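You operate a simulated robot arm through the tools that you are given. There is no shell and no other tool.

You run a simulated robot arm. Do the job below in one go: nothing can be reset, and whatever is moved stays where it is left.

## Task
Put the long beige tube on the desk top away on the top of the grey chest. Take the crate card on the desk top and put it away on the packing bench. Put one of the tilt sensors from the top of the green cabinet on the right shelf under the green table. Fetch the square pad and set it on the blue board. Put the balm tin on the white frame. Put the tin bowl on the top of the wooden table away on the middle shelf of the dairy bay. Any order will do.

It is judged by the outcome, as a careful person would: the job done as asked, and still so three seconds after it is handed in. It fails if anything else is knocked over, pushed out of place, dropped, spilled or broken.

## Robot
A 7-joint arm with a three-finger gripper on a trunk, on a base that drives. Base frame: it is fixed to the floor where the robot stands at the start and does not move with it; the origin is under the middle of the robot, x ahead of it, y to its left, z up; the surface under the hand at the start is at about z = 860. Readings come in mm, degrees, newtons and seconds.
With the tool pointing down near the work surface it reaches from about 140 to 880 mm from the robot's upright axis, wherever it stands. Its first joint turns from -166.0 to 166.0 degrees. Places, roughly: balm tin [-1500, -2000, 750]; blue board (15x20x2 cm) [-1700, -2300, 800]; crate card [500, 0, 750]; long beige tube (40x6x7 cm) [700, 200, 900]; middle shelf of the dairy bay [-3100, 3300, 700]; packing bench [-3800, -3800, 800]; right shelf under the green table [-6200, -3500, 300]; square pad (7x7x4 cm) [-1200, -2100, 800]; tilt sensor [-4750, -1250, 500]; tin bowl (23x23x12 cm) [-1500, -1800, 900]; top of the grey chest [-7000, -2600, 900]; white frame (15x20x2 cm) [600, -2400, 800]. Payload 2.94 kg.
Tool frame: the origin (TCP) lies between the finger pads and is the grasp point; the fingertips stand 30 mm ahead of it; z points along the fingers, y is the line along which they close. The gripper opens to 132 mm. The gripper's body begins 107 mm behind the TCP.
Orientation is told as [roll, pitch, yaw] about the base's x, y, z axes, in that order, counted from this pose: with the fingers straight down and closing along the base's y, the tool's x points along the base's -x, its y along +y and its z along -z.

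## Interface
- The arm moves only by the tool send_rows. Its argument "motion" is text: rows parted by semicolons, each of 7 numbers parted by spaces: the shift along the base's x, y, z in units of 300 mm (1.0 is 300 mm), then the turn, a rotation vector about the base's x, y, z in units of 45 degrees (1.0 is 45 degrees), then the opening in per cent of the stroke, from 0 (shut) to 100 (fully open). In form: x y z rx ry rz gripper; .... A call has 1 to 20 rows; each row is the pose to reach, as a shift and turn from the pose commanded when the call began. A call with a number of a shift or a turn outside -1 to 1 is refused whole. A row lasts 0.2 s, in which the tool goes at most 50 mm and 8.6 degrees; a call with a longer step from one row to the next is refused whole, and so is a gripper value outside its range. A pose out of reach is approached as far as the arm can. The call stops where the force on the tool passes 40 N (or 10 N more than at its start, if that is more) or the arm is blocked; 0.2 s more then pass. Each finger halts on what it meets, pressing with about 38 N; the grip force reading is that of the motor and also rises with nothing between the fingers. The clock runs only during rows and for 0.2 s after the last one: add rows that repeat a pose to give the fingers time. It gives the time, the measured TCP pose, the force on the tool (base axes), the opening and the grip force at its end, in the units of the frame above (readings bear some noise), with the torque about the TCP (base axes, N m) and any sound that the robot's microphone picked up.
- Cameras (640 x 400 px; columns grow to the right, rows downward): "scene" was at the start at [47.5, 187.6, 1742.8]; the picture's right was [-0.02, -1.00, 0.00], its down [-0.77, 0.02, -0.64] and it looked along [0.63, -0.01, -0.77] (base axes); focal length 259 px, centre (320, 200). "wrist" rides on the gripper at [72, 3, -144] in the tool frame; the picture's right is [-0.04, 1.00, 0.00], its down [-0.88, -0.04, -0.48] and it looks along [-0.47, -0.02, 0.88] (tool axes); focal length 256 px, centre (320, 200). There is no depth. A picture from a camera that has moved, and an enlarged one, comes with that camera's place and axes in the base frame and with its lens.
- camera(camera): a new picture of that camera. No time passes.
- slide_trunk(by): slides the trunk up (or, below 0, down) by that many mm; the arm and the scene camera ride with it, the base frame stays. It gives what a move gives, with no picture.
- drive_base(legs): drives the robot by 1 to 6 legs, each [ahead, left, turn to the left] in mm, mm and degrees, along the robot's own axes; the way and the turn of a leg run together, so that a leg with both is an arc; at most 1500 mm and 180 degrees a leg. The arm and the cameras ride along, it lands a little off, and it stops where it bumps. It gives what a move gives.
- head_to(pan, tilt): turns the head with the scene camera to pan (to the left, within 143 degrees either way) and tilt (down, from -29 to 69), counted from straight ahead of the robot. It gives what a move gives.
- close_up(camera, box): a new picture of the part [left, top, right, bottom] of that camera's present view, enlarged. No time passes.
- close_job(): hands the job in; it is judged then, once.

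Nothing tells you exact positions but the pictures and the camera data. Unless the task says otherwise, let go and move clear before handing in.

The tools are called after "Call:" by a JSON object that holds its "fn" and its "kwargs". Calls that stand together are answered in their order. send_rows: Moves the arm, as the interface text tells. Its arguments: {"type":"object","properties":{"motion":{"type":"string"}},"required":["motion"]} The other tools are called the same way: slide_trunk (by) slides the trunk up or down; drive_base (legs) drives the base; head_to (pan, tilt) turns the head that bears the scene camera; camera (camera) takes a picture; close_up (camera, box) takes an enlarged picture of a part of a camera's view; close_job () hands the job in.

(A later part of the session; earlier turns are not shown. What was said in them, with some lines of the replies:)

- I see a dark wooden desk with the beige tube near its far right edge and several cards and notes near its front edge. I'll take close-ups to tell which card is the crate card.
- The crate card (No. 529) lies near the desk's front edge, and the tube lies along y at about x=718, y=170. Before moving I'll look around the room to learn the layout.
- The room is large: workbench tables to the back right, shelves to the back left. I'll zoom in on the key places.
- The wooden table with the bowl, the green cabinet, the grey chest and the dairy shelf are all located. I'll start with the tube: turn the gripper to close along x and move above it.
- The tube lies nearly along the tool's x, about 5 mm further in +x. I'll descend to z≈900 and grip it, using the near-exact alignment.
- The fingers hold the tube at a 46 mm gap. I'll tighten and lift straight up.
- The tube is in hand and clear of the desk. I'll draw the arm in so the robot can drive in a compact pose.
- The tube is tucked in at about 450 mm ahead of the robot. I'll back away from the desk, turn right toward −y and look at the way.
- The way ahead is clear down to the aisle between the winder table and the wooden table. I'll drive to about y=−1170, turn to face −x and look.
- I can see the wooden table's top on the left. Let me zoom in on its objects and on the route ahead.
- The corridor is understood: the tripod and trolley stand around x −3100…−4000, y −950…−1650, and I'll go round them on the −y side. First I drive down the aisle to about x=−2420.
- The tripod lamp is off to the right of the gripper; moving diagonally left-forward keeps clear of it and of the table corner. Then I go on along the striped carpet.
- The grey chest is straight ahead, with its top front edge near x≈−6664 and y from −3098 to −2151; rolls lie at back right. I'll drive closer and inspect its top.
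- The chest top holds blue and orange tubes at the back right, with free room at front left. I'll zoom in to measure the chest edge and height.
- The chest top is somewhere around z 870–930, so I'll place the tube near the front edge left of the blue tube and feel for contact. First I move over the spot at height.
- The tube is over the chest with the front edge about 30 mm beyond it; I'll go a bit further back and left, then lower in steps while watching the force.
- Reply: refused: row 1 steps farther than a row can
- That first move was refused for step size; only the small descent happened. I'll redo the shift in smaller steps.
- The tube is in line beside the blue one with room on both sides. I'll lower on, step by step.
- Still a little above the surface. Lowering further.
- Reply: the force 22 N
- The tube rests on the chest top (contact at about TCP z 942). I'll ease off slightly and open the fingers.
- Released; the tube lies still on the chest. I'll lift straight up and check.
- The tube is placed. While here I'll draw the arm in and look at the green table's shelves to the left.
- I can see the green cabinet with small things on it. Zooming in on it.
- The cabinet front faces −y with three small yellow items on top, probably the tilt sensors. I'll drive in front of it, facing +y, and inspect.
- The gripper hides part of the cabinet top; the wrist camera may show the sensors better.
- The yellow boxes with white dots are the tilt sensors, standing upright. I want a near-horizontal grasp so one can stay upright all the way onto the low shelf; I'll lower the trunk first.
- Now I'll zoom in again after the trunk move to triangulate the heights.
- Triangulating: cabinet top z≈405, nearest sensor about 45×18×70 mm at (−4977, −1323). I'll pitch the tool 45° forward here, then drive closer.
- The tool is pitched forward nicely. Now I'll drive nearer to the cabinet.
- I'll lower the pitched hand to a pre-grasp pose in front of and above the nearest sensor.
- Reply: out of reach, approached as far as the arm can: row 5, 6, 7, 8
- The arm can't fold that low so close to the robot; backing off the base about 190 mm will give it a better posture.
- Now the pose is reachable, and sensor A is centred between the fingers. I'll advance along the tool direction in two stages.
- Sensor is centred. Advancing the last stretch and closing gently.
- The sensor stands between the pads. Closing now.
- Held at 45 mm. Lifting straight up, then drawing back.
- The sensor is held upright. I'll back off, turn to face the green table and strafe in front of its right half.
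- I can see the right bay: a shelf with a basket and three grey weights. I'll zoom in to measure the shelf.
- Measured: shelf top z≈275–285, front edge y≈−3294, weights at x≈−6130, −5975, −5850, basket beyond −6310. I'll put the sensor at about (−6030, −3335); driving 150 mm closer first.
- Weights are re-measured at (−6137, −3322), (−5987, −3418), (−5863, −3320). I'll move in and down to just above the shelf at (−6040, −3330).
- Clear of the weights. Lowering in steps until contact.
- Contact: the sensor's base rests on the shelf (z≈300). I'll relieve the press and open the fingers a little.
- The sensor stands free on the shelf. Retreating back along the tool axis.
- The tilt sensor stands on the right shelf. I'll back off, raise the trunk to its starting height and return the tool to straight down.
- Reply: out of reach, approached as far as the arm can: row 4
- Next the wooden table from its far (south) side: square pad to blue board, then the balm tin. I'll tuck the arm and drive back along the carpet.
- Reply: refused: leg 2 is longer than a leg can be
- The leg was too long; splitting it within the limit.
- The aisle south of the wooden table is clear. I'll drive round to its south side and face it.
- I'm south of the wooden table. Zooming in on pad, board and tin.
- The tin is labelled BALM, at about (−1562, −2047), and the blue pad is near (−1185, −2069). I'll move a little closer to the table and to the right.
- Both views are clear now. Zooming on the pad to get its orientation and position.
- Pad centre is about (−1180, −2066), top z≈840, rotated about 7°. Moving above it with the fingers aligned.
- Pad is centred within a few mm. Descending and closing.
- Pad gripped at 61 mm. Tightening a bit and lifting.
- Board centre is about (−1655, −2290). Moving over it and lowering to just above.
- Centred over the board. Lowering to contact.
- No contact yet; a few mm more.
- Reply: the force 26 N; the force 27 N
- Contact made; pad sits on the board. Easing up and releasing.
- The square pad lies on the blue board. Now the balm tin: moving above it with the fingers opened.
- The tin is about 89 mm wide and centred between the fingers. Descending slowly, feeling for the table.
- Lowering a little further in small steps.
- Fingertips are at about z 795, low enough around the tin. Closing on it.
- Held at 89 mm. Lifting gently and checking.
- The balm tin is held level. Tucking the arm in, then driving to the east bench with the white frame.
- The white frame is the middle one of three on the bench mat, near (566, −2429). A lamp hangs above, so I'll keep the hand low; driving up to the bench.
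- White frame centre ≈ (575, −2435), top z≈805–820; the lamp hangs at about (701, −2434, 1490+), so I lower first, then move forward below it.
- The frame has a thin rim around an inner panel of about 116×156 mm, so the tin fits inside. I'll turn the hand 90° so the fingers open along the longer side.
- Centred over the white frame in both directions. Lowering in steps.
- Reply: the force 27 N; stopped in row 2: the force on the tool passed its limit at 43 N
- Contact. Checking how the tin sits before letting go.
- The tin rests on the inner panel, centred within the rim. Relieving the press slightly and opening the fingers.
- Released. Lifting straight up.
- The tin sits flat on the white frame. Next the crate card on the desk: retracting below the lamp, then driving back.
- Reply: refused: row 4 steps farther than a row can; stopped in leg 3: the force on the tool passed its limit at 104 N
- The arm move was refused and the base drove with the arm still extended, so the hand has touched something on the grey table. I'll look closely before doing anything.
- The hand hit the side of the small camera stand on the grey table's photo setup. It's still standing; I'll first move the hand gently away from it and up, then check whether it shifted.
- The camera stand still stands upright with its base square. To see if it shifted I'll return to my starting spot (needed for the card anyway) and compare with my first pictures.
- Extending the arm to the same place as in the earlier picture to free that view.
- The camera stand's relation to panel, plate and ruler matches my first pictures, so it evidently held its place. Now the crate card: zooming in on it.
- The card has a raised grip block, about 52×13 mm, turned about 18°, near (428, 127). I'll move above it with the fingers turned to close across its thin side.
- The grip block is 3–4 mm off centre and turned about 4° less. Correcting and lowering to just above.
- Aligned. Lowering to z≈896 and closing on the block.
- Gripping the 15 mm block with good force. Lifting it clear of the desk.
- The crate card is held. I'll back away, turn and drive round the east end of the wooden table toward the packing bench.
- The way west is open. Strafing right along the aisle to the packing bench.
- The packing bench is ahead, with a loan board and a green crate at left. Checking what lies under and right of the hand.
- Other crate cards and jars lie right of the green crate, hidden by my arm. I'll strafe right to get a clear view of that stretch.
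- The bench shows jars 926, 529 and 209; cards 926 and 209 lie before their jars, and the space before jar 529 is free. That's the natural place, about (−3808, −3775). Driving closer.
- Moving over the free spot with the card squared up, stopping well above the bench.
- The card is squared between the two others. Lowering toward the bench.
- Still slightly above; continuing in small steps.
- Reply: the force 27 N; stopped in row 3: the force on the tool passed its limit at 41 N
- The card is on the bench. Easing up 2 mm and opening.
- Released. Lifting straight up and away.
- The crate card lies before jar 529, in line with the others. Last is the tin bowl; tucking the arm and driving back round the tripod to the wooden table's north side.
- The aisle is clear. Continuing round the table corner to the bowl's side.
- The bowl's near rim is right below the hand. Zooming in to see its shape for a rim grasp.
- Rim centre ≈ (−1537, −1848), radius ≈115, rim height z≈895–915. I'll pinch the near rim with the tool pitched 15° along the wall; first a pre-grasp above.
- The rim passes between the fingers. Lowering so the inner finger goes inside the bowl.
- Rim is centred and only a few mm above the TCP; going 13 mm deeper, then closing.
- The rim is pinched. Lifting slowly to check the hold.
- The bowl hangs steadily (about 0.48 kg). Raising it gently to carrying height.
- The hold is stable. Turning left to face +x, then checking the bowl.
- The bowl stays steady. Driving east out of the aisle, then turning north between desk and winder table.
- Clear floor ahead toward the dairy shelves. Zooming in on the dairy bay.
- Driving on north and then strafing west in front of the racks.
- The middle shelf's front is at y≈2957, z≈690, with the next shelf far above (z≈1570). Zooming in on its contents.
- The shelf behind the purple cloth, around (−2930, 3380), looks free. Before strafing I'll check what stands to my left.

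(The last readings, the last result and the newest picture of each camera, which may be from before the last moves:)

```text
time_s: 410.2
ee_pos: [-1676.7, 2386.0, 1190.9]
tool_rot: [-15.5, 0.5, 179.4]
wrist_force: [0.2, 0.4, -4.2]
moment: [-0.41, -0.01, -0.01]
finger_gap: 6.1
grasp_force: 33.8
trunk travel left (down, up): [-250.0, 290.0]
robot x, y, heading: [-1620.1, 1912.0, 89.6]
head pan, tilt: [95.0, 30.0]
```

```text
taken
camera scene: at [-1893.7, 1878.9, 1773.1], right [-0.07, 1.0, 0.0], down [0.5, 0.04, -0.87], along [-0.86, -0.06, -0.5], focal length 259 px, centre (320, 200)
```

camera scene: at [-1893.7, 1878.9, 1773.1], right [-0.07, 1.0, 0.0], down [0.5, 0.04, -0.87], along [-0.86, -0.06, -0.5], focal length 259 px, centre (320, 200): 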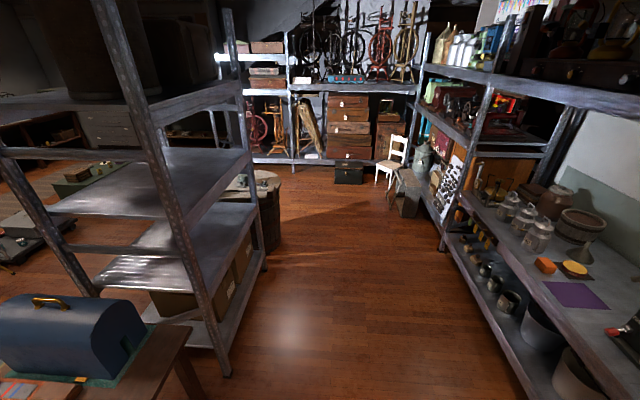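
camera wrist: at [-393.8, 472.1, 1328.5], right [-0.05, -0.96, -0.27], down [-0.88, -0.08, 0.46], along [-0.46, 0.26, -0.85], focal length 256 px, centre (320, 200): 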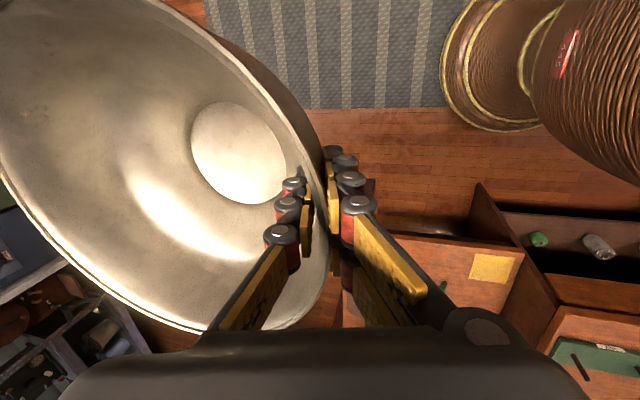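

The aisle is wide (rack's north side at y≈1210). Strafing left in front of the dairy bay.

Call:
{"fn": "drive_base", "kwargs": {"legs": [[0, 1240, 0.5]]}}

Call:
{"fn": "head_to", "kwargs": {"pan": 0, "tilt": 35}}

Call:
{"fn": "camera", "kwargs": {"camera": "scene"}}

Call:
{"fn": "close_up", "kwargs": {"camera": "scene", "box": [180, 100, 480, 280]}}

```text
time_s: 416.4
ee_pos: [-2911.5, 2399.4, 1191.8]
tool_rot: [-15.6, 0.5, 179.6]
wrist_force: [-0.4, 0.5, -3.7]
moment: [-0.39, -0.04, 0.0]
finger_gap: 6.1
grasp_force: 33.8
trunk travel left (down, up): [-250.0, 290.0]
robot x, y, heading: [-2848.1, 1924.7, 89.5]
head pan, tilt: [95.0, 30.0]
```

```text
time_s: 418.1
ee_pos: [-2912.5, 2399.6, 1191.2]
tool_rot: [-15.6, 0.5, 179.7]
wrist_force: [1.1, -0.1, -3.6]
moment: [-0.45, -0.01, -0.01]
finger_gap: 6.1
grasp_force: 33.7
trunk travel left (down, up): [-250.0, 290.0]
robot x, y, heading: [-2843.7, 1925.5, 89.5]
head pan, tilt: [0.0, 35.0]
```

```text
taken
camera scene: at [-3036.2, 1985.5, 1765.3], right [1.0, -0.01, 0.0], down [0.0, -0.57, -0.82], along [0.01, 0.82, -0.57], focal length 259 px, centre (320, 200)
```

scene: 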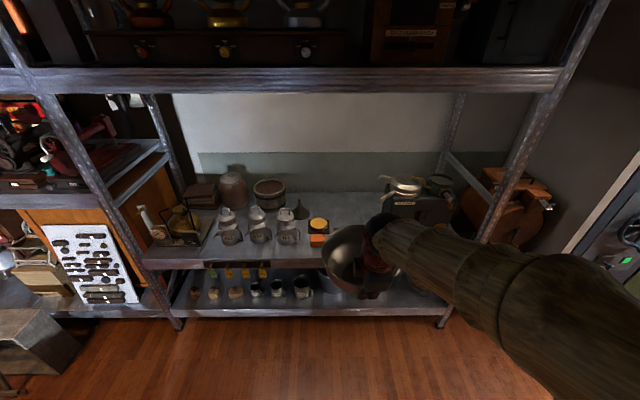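

```text
2.13 times, centred on (330, 190) of scene
camera zoom: at [-3036.2, 1985.5, 1765.3], right [1.0, -0.01, 0.0], down [0.0, -0.57, -0.82], along [0.01, 0.82, -0.57], focal length 552 px, centre (299, 221)
```

zoom: 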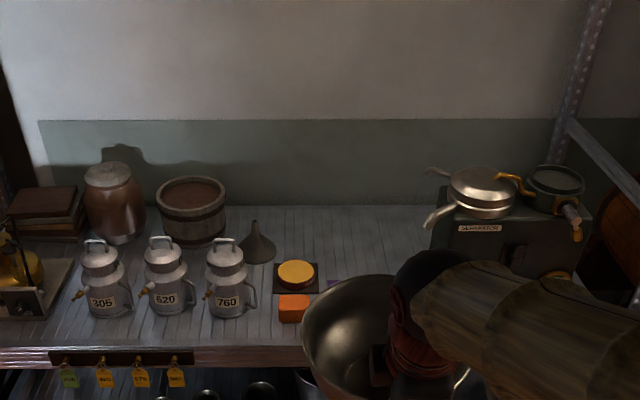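

There's a free area behind the cloth, between funnel and separator, around (−2915, 3400). I'll lower the trunk a bit for headroom and drive up to the shelf.

Call:
{"fn": "slide_trunk", "kwargs": {"by": -150}}

Call:
{"fn": "drive_base", "kwargs": {"legs": [[450, 0, 0]]}}

Call:
{"fn": "head_to", "kwargs": {"pan": -10, "tilt": 35}}

Call:
{"fn": "camera", "kwargs": {"camera": "scene"}}

Call:
{"fn": "camera", "kwargs": {"camera": "wrist"}}

```text
time_s: 419.9
ee_pos: [-2911.1, 2398.4, 1041.5]
tool_rot: [-15.5, 0.4, 179.6]
wrist_force: [-0.4, -0.3, -4.2]
moment: [-0.41, 0.0, -0.04]
finger_gap: 6.0
grasp_force: 33.8
trunk travel left (down, up): [-100.0, 440.0]
robot x, y, heading: [-2847.1, 1928.8, 89.4]
head pan, tilt: [0.0, 35.0]
```

```text
time_s: 422.6
ee_pos: [-2902.0, 2846.0, 1041.0]
tool_rot: [-15.3, 0.5, 179.1]
wrist_force: [-0.7, -0.9, -3.9]
moment: [-0.42, 0.03, 0.0]
finger_gap: 6.1
grasp_force: 33.8
trunk travel left (down, up): [-100.0, 440.0]
robot x, y, heading: [-2839.1, 2373.9, 89.1]
head pan, tilt: [0.0, 35.0]
```

```text
time_s: 423.3
ee_pos: [-2902.1, 2844.7, 1040.2]
tool_rot: [-15.4, 0.4, 179.1]
wrist_force: [0.8, 0.4, -4.7]
moment: [-0.4, 0.02, -0.01]
finger_gap: 5.8
grasp_force: 34.1
trunk travel left (down, up): [-100.0, 440.0]
robot x, y, heading: [-2839.7, 2372.3, 89.1]
head pan, tilt: [-10.0, 35.0]
```

```text
taken
camera scene: at [-3014.7, 2431.4, 1615.3], right [0.98, -0.19, 0.0], down [-0.11, -0.56, -0.82], along [0.16, 0.8, -0.57], focal length 259 px, centre (320, 200)
```

scene: 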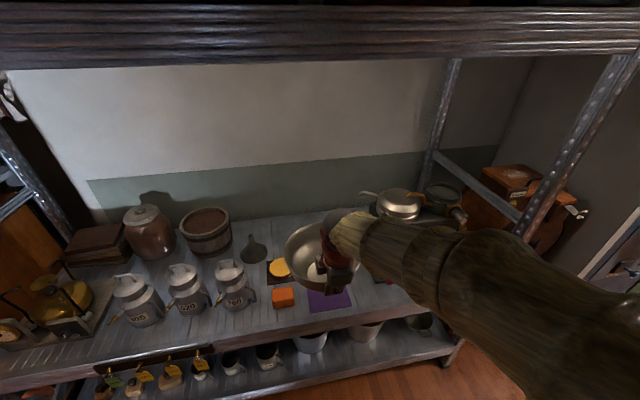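

```text
taken
camera wrist: at [-2831.5, 2801.4, 1178.2], right [-0.06, -0.96, -0.27], down [-0.88, -0.08, 0.46], along [-0.46, 0.26, -0.85], focal length 256 px, centre (320, 200)
```

wrist: 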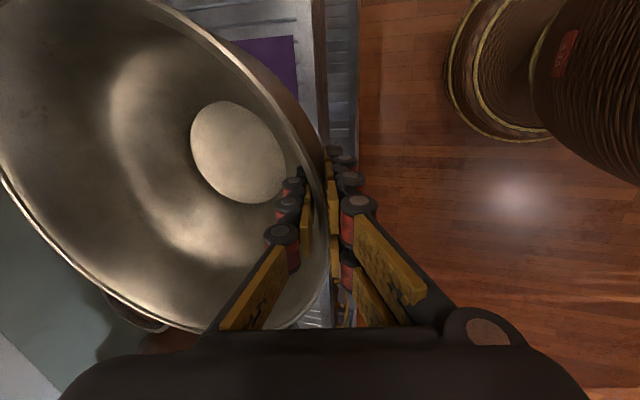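

The spot behind is free. Driving 190 mm closer.

Call:
{"fn": "drive_base", "kwargs": {"legs": [[190, 8, 0.9]]}}

Call:
{"fn": "camera", "kwargs": {"camera": "scene"}}

Call:
{"fn": "camera", "kwargs": {"camera": "wrist"}}

```text
time_s: 424.8
ee_pos: [-2915.3, 3034.1, 1039.8]
tool_rot: [-15.3, 0.5, -180.1]
wrist_force: [-0.2, -0.1, -3.6]
moment: [-0.38, -0.01, -0.01]
finger_gap: 6.1
grasp_force: 33.5
trunk travel left (down, up): [-100.0, 440.0]
robot x, y, heading: [-2847.4, 2566.3, 90.3]
head pan, tilt: [-10.0, 35.0]
```

```text
taken
camera scene: at [-3022.1, 2619.8, 1615.3], right [0.98, -0.17, 0.0], down [-0.1, -0.57, -0.82], along [0.14, 0.81, -0.57], focal length 259 px, centre (320, 200)
```

scene: 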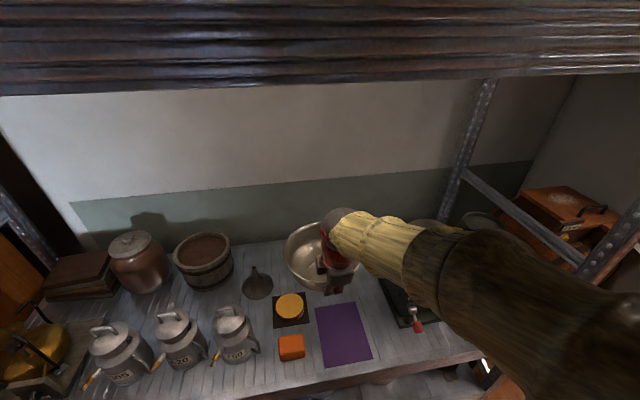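

```text
taken
camera wrist: at [-2845.2, 2992.9, 1178.1], right [-0.04, -0.96, -0.27], down [-0.88, -0.09, 0.46], along [-0.47, 0.25, -0.85], focal length 256 px, centre (320, 200)
```

wrist: 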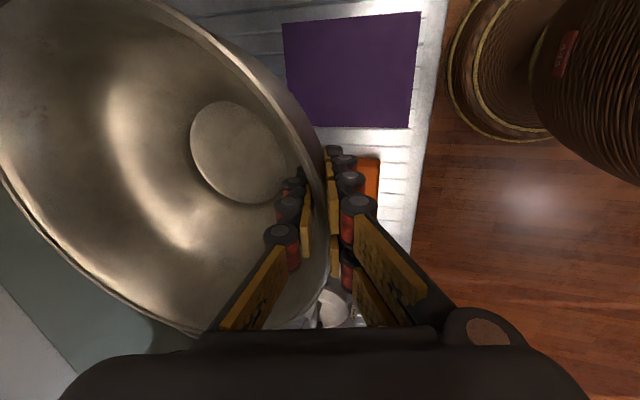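

Everything around is measured: mat ends at y≈3197, plate at x<−2972, funnel at x<−3105, separator at x>−2650. Reaching in to above (−2915, 3400).

Call:
{"fn": "send_rows", "kwargs": {"motion": "0 0.09 -0.05 0 0 0 0; 0 0.19 -0.11 0 0 0 0; 0 0.29 -0.17 0 0 0 0; 0 0.39 -0.24 0 0 0 0; 0 0.49 -0.31 0 0 0 0; 0 0.59 -0.38 0 0 0 0; 0 0.69 -0.46 0 0 0 0; 0 0.79 -0.54 0 0 0 0; 0 0.86 -0.6 0 0 0 0; 0 0.86 -0.6 0 0 0 0"}}

Call:
{"fn": "camera", "kwargs": {"camera": "scene"}}

Call:
{"fn": "camera", "kwargs": {"camera": "wrist"}}

```text
time_s: 427.0
ee_pos: [-2916.1, 3294.1, 861.6]
tool_rot: [-15.4, 0.5, -179.8]
wrist_force: [0.3, 0.5, -5.0]
moment: [-0.41, -0.02, 0.0]
finger_gap: 5.8
grasp_force: 33.5
trunk travel left (down, up): [-100.0, 440.0]
robot x, y, heading: [-2851.2, 2563.4, 90.2]
head pan, tilt: [-10.0, 35.0]
```

```text
taken
camera scene: at [-3022.1, 2620.6, 1615.3], right [0.98, -0.17, 0.0], down [-0.1, -0.57, -0.82], along [0.14, 0.81, -0.57], focal length 259 px, centre (320, 200)
```

scene: 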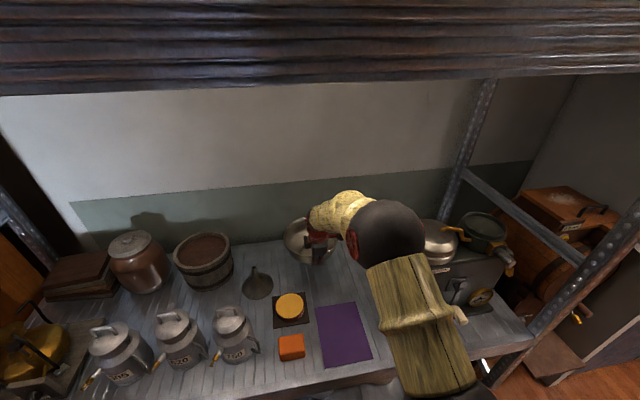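

```text
taken
camera wrist: at [-2845.1, 3251.0, 998.6], right [-0.04, -0.96, -0.27], down [-0.88, -0.09, 0.46], along [-0.47, 0.25, -0.85], focal length 256 px, centre (320, 200)
```

wrist: 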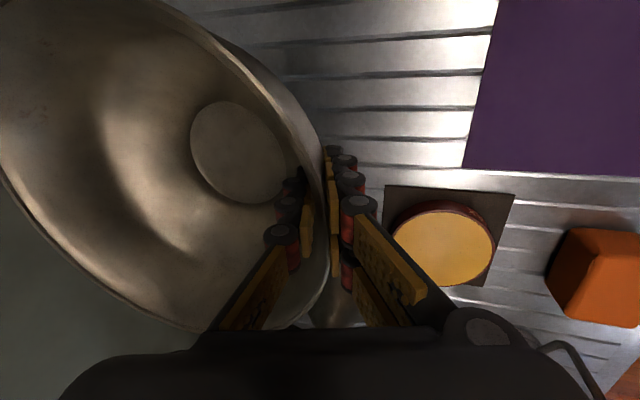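

The elbow is getting near the separator's spout. I'll look closely before going lower.

Call:
{"fn": "close_up", "kwargs": {"camera": "scene", "box": [280, 170, 540, 340]}}

Call:
{"fn": "head_to", "kwargs": {"pan": -35, "tilt": 35}}

Call:
{"fn": "camera", "kwargs": {"camera": "scene"}}

```text
2.35 times, centred on (410, 255) of scene
camera zoom: at [-3022.1, 2620.6, 1615.3], right [0.98, -0.17, 0.0], down [-0.1, -0.57, -0.82], along [0.14, 0.81, -0.57], focal length 608 px, centre (108, 71)
```

zoom: 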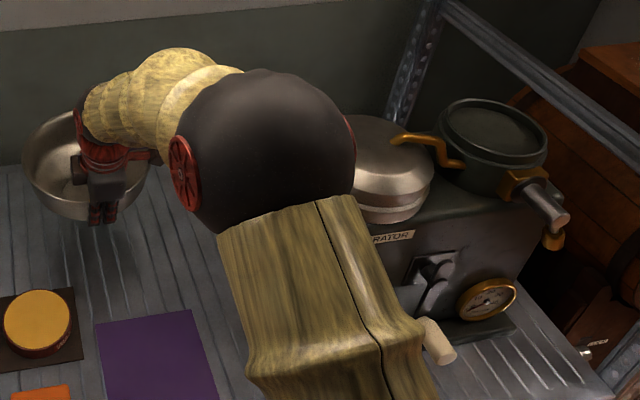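

```text
time_s: 427.9
ee_pos: [-2916.5, 3292.7, 861.7]
tool_rot: [-15.4, 0.6, -180.1]
wrist_force: [0.6, 0.7, -3.7]
moment: [-0.39, 0.0, 0.02]
finger_gap: 6.0
grasp_force: 33.6
trunk travel left (down, up): [-100.0, 440.0]
robot x, y, heading: [-2847.7, 2563.6, 89.8]
head pan, tilt: [-35.0, 35.0]
```

```text
taken
camera scene: at [-2986.9, 2605.7, 1615.3], right [0.82, -0.57, 0.0], down [-0.33, -0.47, -0.82], along [0.47, 0.67, -0.57], focal length 259 px, centre (320, 200)
```

scene: 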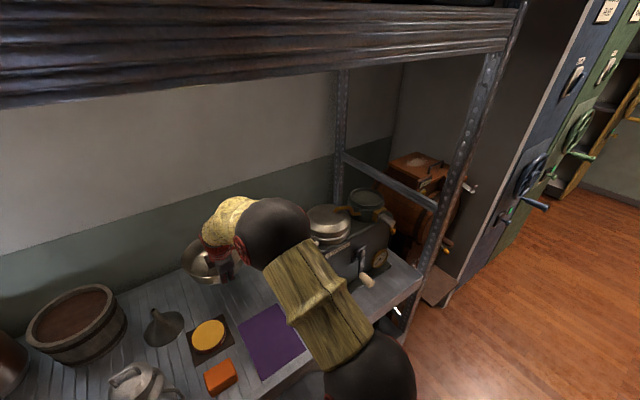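

Triangulated properly, the elbow is at about (−2875, 2880, 1355), well outside and above. Continuing down toward the shelf.

Call:
{"fn": "send_rows", "kwargs": {"motion": "0 0 -0.06 0 0 0 0; 0 0 -0.12 0 0 0 0; 0 0 -0.17 0 0 0 0; 0 0 -0.19 0 0 0 0; 0 0 -0.19 0 0 0 0"}}

Call:
{"fn": "close_up", "kwargs": {"camera": "scene", "box": [120, 170, 380, 340]}}

Call:
{"fn": "camera", "kwargs": {"camera": "wrist"}}

```text
time_s: 429.1
ee_pos: [-2916.8, 3294.0, 801.4]
tool_rot: [-15.3, 0.4, -179.9]
wrist_force: [-0.1, -0.5, -4.7]
moment: [-0.4, -0.01, -0.03]
finger_gap: 6.1
grasp_force: 33.6
trunk travel left (down, up): [-100.0, 440.0]
robot x, y, heading: [-2848.5, 2563.0, 90.0]
head pan, tilt: [-35.0, 35.0]
```

```text
2.35 times, centred on (250, 255) of scene
camera zoom: at [-2986.8, 2605.7, 1615.3], right [0.82, -0.57, 0.0], down [-0.33, -0.47, -0.82], along [0.47, 0.67, -0.57], focal length 608 px, centre (485, 71)
```

zoom: 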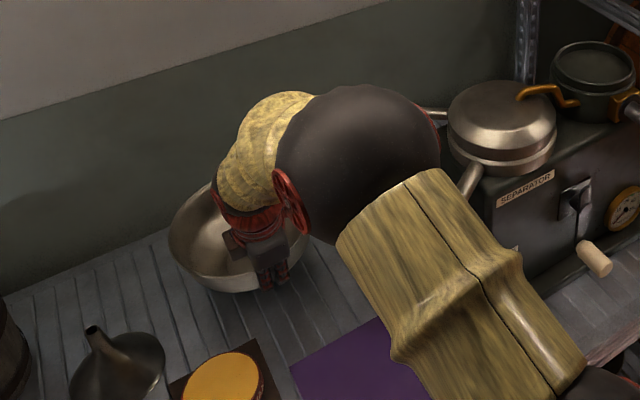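

```text
taken
camera wrist: at [-2845.6, 3251.7, 940.4], right [-0.04, -0.96, -0.27], down [-0.88, -0.09, 0.46], along [-0.47, 0.25, -0.85], focal length 256 px, centre (320, 200)
```

wrist: 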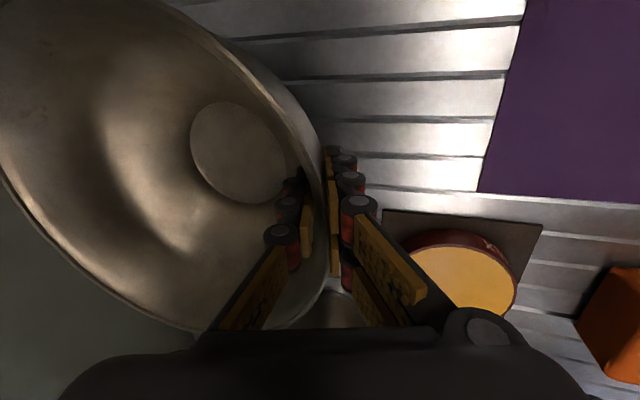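

Call:
{"fn": "send_rows", "kwargs": {"motion": "0 0 -0.03 0 0 0 0; 0 0 -0.05 0 0 0 0; 0 0 -0.05 0 0 0 0"}}

Call:
{"fn": "send_rows", "kwargs": {"motion": "0 0 -0.017 0 0 0 0; 0 0 -0.027 0 0 0 0; 0 0 -0.027 0 0 0 0"}}

```text
time_s: 429.9
ee_pos: [-2916.9, 3295.0, 790.6]
tool_rot: [-15.7, 0.5, -179.9]
wrist_force: [-0.9, -7.2, 18.0]
moment: [0.38, 0.67, 0.28]
finger_gap: 6.0
grasp_force: 33.6
trunk travel left (down, up): [-100.0, 440.0]
robot x, y, heading: [-2844.9, 2559.5, 89.9]
head pan, tilt: [-35.0, 35.0]
```

```text
time_s: 430.4
ee_pos: [-2916.3, 3298.5, 791.0]
tool_rot: [-16.2, 0.4, -179.9]
wrist_force: [-0.4, 4.9, 8.3]
moment: [0.56, 0.14, -0.01]
finger_gap: 6.2
grasp_force: 33.7
trunk travel left (down, up): [-100.0, 440.0]
robot x, y, heading: [-2847.1, 2562.7, 89.9]
head pan, tilt: [-35.0, 35.0]
stopped in row 2: the force on the tool passed its limit at 44 N (the readings are from after the stop); the commanded pose is now the measured one
```

Contact at TCP z≈791, so the bowl's base rests on the shelf (z≈715). Verifying before letting go.

Call:
{"fn": "camera", "kwargs": {"camera": "wrist"}}

Call:
{"fn": "close_up", "kwargs": {"camera": "scene", "box": [120, 170, 380, 340]}}

Call:
{"fn": "head_to", "kwargs": {"pan": 10, "tilt": 35}}

Call:
{"fn": "close_up", "kwargs": {"camera": "scene", "box": [260, 170, 460, 340]}}

```text
taken
camera wrist: at [-2845.5, 3254.0, 928.1], right [-0.04, -0.96, -0.28], down [-0.88, -0.1, 0.46], along [-0.47, 0.26, -0.84], focal length 256 px, centre (320, 200)
```

wrist: 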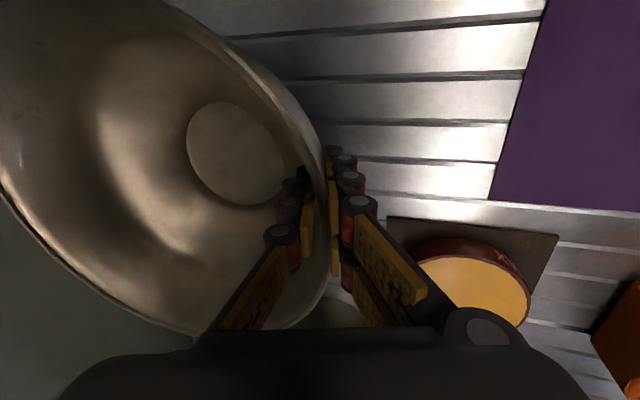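

```text
2.35 times, centred on (250, 255) of scene
camera zoom: at [-2986.7, 2604.4, 1615.2], right [0.82, -0.57, 0.0], down [-0.33, -0.47, -0.82], along [0.47, 0.67, -0.57], focal length 608 px, centre (485, 71)
```

zoom: 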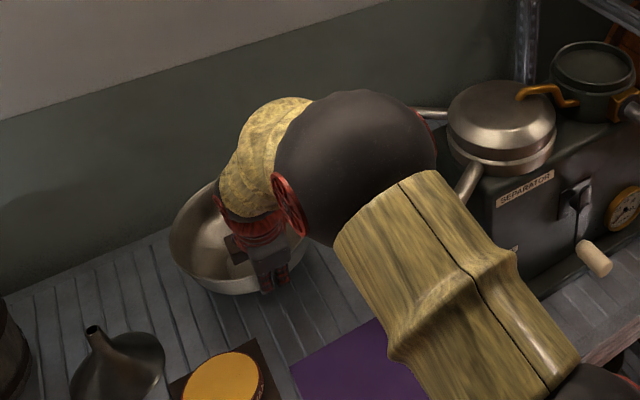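

```text
time_s: 431.5
ee_pos: [-2916.4, 3297.3, 792.2]
tool_rot: [-16.1, 0.4, -179.9]
wrist_force: [-1.6, 7.1, 23.4]
moment: [1.57, 0.48, -0.03]
finger_gap: 5.7
grasp_force: 33.7
trunk travel left (down, up): [-100.0, 440.0]
robot x, y, heading: [-2850.3, 2562.9, 89.9]
head pan, tilt: [10.0, 35.0]
```

```text
2.35 times, centred on (360, 255) of scene
camera zoom: at [-3052.5, 2618.3, 1615.5], right [0.98, 0.17, 0.0], down [0.1, -0.56, -0.82], along [-0.14, 0.81, -0.57], focal length 608 px, centre (226, 71)
```

zoom: 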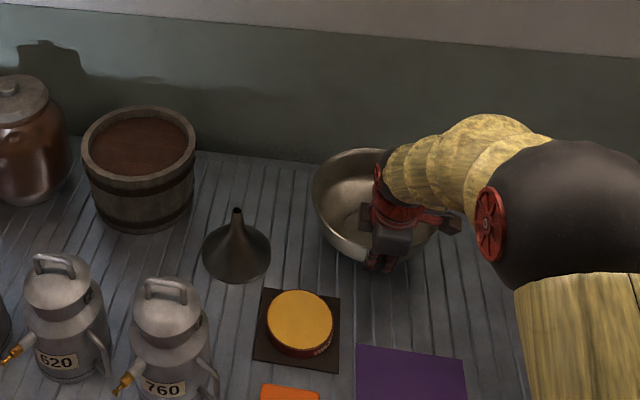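

Bowl stands on the bare shelf, clear of funnel, plate and cloth. Relieving the press and opening the fingers gently.

Call:
{"fn": "send_rows", "kwargs": {"motion": "0 0 0.007 0 0 0 0; 0 0 0.01 0 0 0 0; 0 0 0.01 0 0 0 8; 0 0 0.01 0 0 0 16; 0 0 0.01 0 0 0 24; 0 0 0.01 0 0 0 32; 0 0 0.01 0 0 0 38; 0 0 0.01 0 0 0 38; 0 0 0.01 0 0 0 38"}}

Call:
{"fn": "camera", "kwargs": {"camera": "wrist"}}

Call:
{"fn": "close_up", "kwargs": {"camera": "scene", "box": [260, 170, 460, 340]}}

```text
time_s: 433.5
ee_pos: [-2916.1, 3297.0, 789.9]
tool_rot: [-15.8, 0.5, -179.9]
wrist_force: [-0.2, 0.7, -0.2]
moment: [-0.01, 0.02, -0.02]
finger_gap: 50.3
grasp_force: 0.0
trunk travel left (down, up): [-100.0, 440.0]
robot x, y, heading: [-2847.7, 2563.0, 90.0]
head pan, tilt: [10.0, 35.0]
```

```text
taken
camera wrist: at [-2845.1, 3253.1, 928.2], right [-0.04, -0.96, -0.27], down [-0.88, -0.09, 0.46], along [-0.47, 0.26, -0.84], focal length 256 px, centre (320, 200)
```

wrist: 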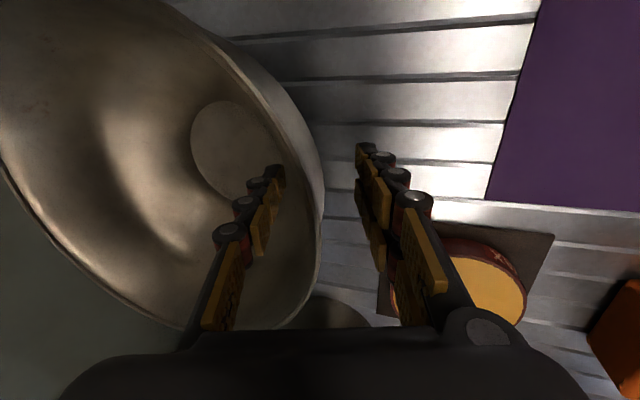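

```text
2.35 times, centred on (360, 255) of scene
camera zoom: at [-3052.6, 2619.7, 1615.3], right [0.98, 0.17, 0.0], down [0.1, -0.57, -0.82], along [-0.14, 0.81, -0.57], focal length 608 px, centre (226, 71)
```

zoom: 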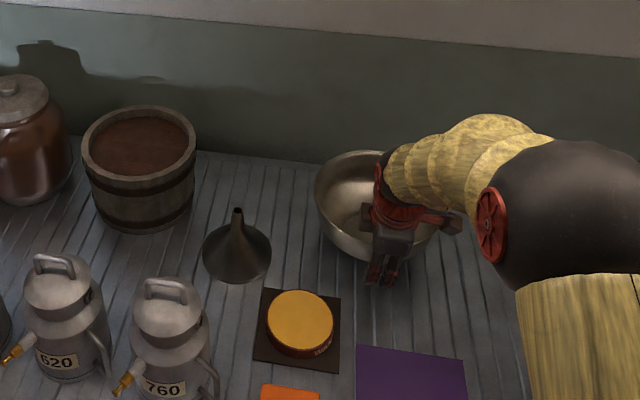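

The bowl stands by itself. Withdrawing the hand along its axis, straight out of the rim.

Call:
{"fn": "send_rows", "kwargs": {"motion": "0 -0.013 0.048 0 0 0 38; 0 -0.04 0.145 0 0 0 38; 0 -0.067 0.241 0 0 0 38; 0 -0.094 0.338 0 0 0 38; 0 -0.12 0.434 0 0 0 38; 0 -0.15 0.55 0 0 0 38"}}

Call:
{"fn": "camera", "kwargs": {"camera": "wrist"}}

Call:
{"fn": "camera", "kwargs": {"camera": "scene"}}

```text
time_s: 434.9
ee_pos: [-2917.3, 3250.6, 955.0]
tool_rot: [-15.9, 0.5, -179.9]
wrist_force: [-0.3, 0.2, -0.3]
moment: [0.0, -0.05, -0.02]
finger_gap: 50.0
grasp_force: 0.1
trunk travel left (down, up): [-100.0, 440.0]
robot x, y, heading: [-2845.6, 2562.6, 89.8]
head pan, tilt: [10.0, 35.0]
```

```text
taken
camera wrist: at [-2846.0, 3206.5, 1092.9], right [-0.04, -0.96, -0.27], down [-0.88, -0.09, 0.46], along [-0.47, 0.26, -0.84], focal length 256 px, centre (320, 200)
```

wrist: 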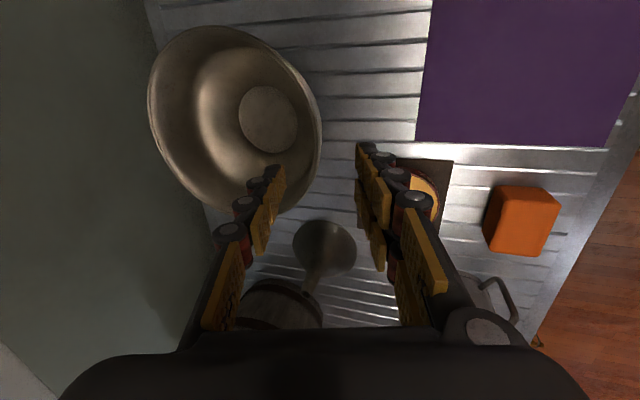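

```text
taken
camera scene: at [-3052.6, 2619.6, 1615.3], right [0.98, 0.17, 0.0], down [0.1, -0.57, -0.82], along [-0.14, 0.81, -0.57], focal length 259 px, centre (320, 200)
```

scene: 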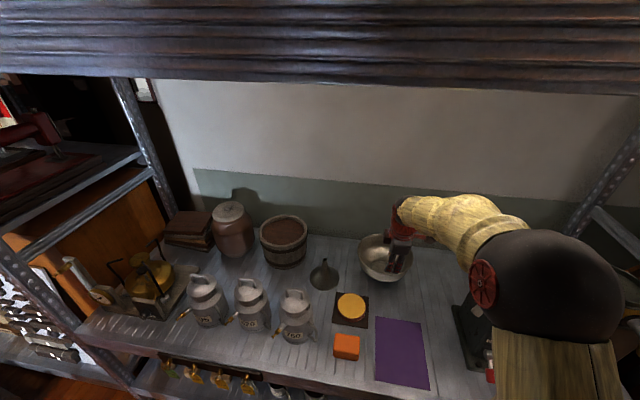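

The bowl stands upright on the middle shelf and nothing else moved. Retracting the arm from the shelf.

Call:
{"fn": "send_rows", "kwargs": {"motion": "0 -0.1 0.05 0 0 0 38; 0 -0.2 0.1 0 0 0 38; 0 -0.32 0.15 0 0 0 38; 0 -0.44 0.2 0 0 0 38; 0 -0.56 0.25 0 0 0 38; 0 -0.68 0.28 0 0 0 38; 0 -0.75 0.28 0 0 0 38"}}

```text
time_s: 436.5
ee_pos: [-2915.3, 3025.7, 1040.5]
tool_rot: [-15.8, 0.6, -179.9]
wrist_force: [-0.7, 0.3, 0.0]
moment: [0.0, 0.02, 0.0]
finger_gap: 50.2
grasp_force: 0.1
trunk travel left (down, up): [-100.0, 440.0]
robot x, y, heading: [-2847.5, 2562.7, 89.9]
head pan, tilt: [10.0, 35.0]
```

Call:
{"fn": "drive_base", "kwargs": {"legs": [[-550, 0, 0]]}}

Call:
{"fn": "head_to", "kwargs": {"pan": 5, "tilt": 30}}

Call:
{"fn": "close_up", "kwargs": {"camera": "scene", "box": [170, 110, 480, 320]}}

```text
time_s: 439.6
ee_pos: [-2916.3, 2479.0, 1041.3]
tool_rot: [-15.8, 0.5, 179.8]
wrist_force: [0.9, 0.0, -0.2]
moment: [0.0, -0.01, 0.01]
finger_gap: 50.0
grasp_force: 0.1
trunk travel left (down, up): [-100.0, 440.0]
robot x, y, heading: [-2849.2, 2017.8, 89.7]
head pan, tilt: [10.0, 35.0]
```

```text
time_s: 440.3
ee_pos: [-2915.5, 2479.5, 1040.5]
tool_rot: [-15.8, 0.4, 179.7]
wrist_force: [-0.7, 0.2, 0.0]
moment: [0.02, 0.0, 0.01]
finger_gap: 50.2
grasp_force: 0.0
trunk travel left (down, up): [-100.0, 440.0]
robot x, y, heading: [-2851.8, 2016.8, 89.7]
head pan, tilt: [5.0, 30.0]
```

```text
1.90 times, centred on (325, 215) of scene
camera zoom: at [-3046.4, 2077.8, 1623.1], right [1.0, 0.08, 0.0], down [0.04, -0.5, -0.87], along [-0.07, 0.86, -0.5], focal length 492 px, centre (310, 171)
```

zoom: 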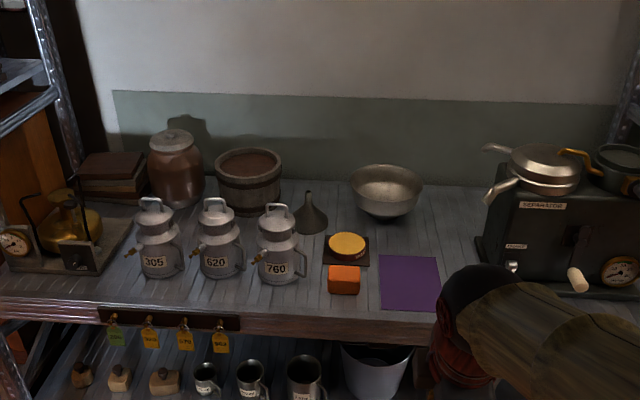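

All six items are in place: tube on the grey chest, crate card on the packing bench, tilt sensor on the right shelf, pad on the blue board, balm tin on the white frame and bowl on the dairy shelf. The gripper is empty and clear, so I'm handing in. I did bump the camera stand on the grey table on the way. It still stands upright with its lens lined up on the turntable, so I don't think it moved.

Call:
{"fn": "close_job", "kwargs": {}}

```text
The job is handed in.
```

I put all six items in place, but my gripper bumped the camera stand on the grey table along the way. It is still upright and its lens still lines up with the turntable. I found no sign that it moved, though I could only judge that from pictures.

| Item | Where it is now |
|---|---|
| Long beige tube | On the grey chest, near the front edge, left of the blue tube |
| Crate card (No. 529) | On the packing bench, in front of jar 529 and in line with the other two cards |
| Tilt sensor | Standing upright on the right shelf under the green table |
| Square pad | Centred on the blue board |
| Balm tin | Flat inside the white frame, close to the rim on one side |
| Tin bowl | On the bare middle shelf of the dairy bay, behind the purple cloth |

The bump happened on the drive from the white frame back to the desk. A command to pull the arm in had been refused, and the base set off with the arm still stretched out. The drive stopped by itself at 104 N.

The gripper is empty and clear of everything, and the job has been handed in.
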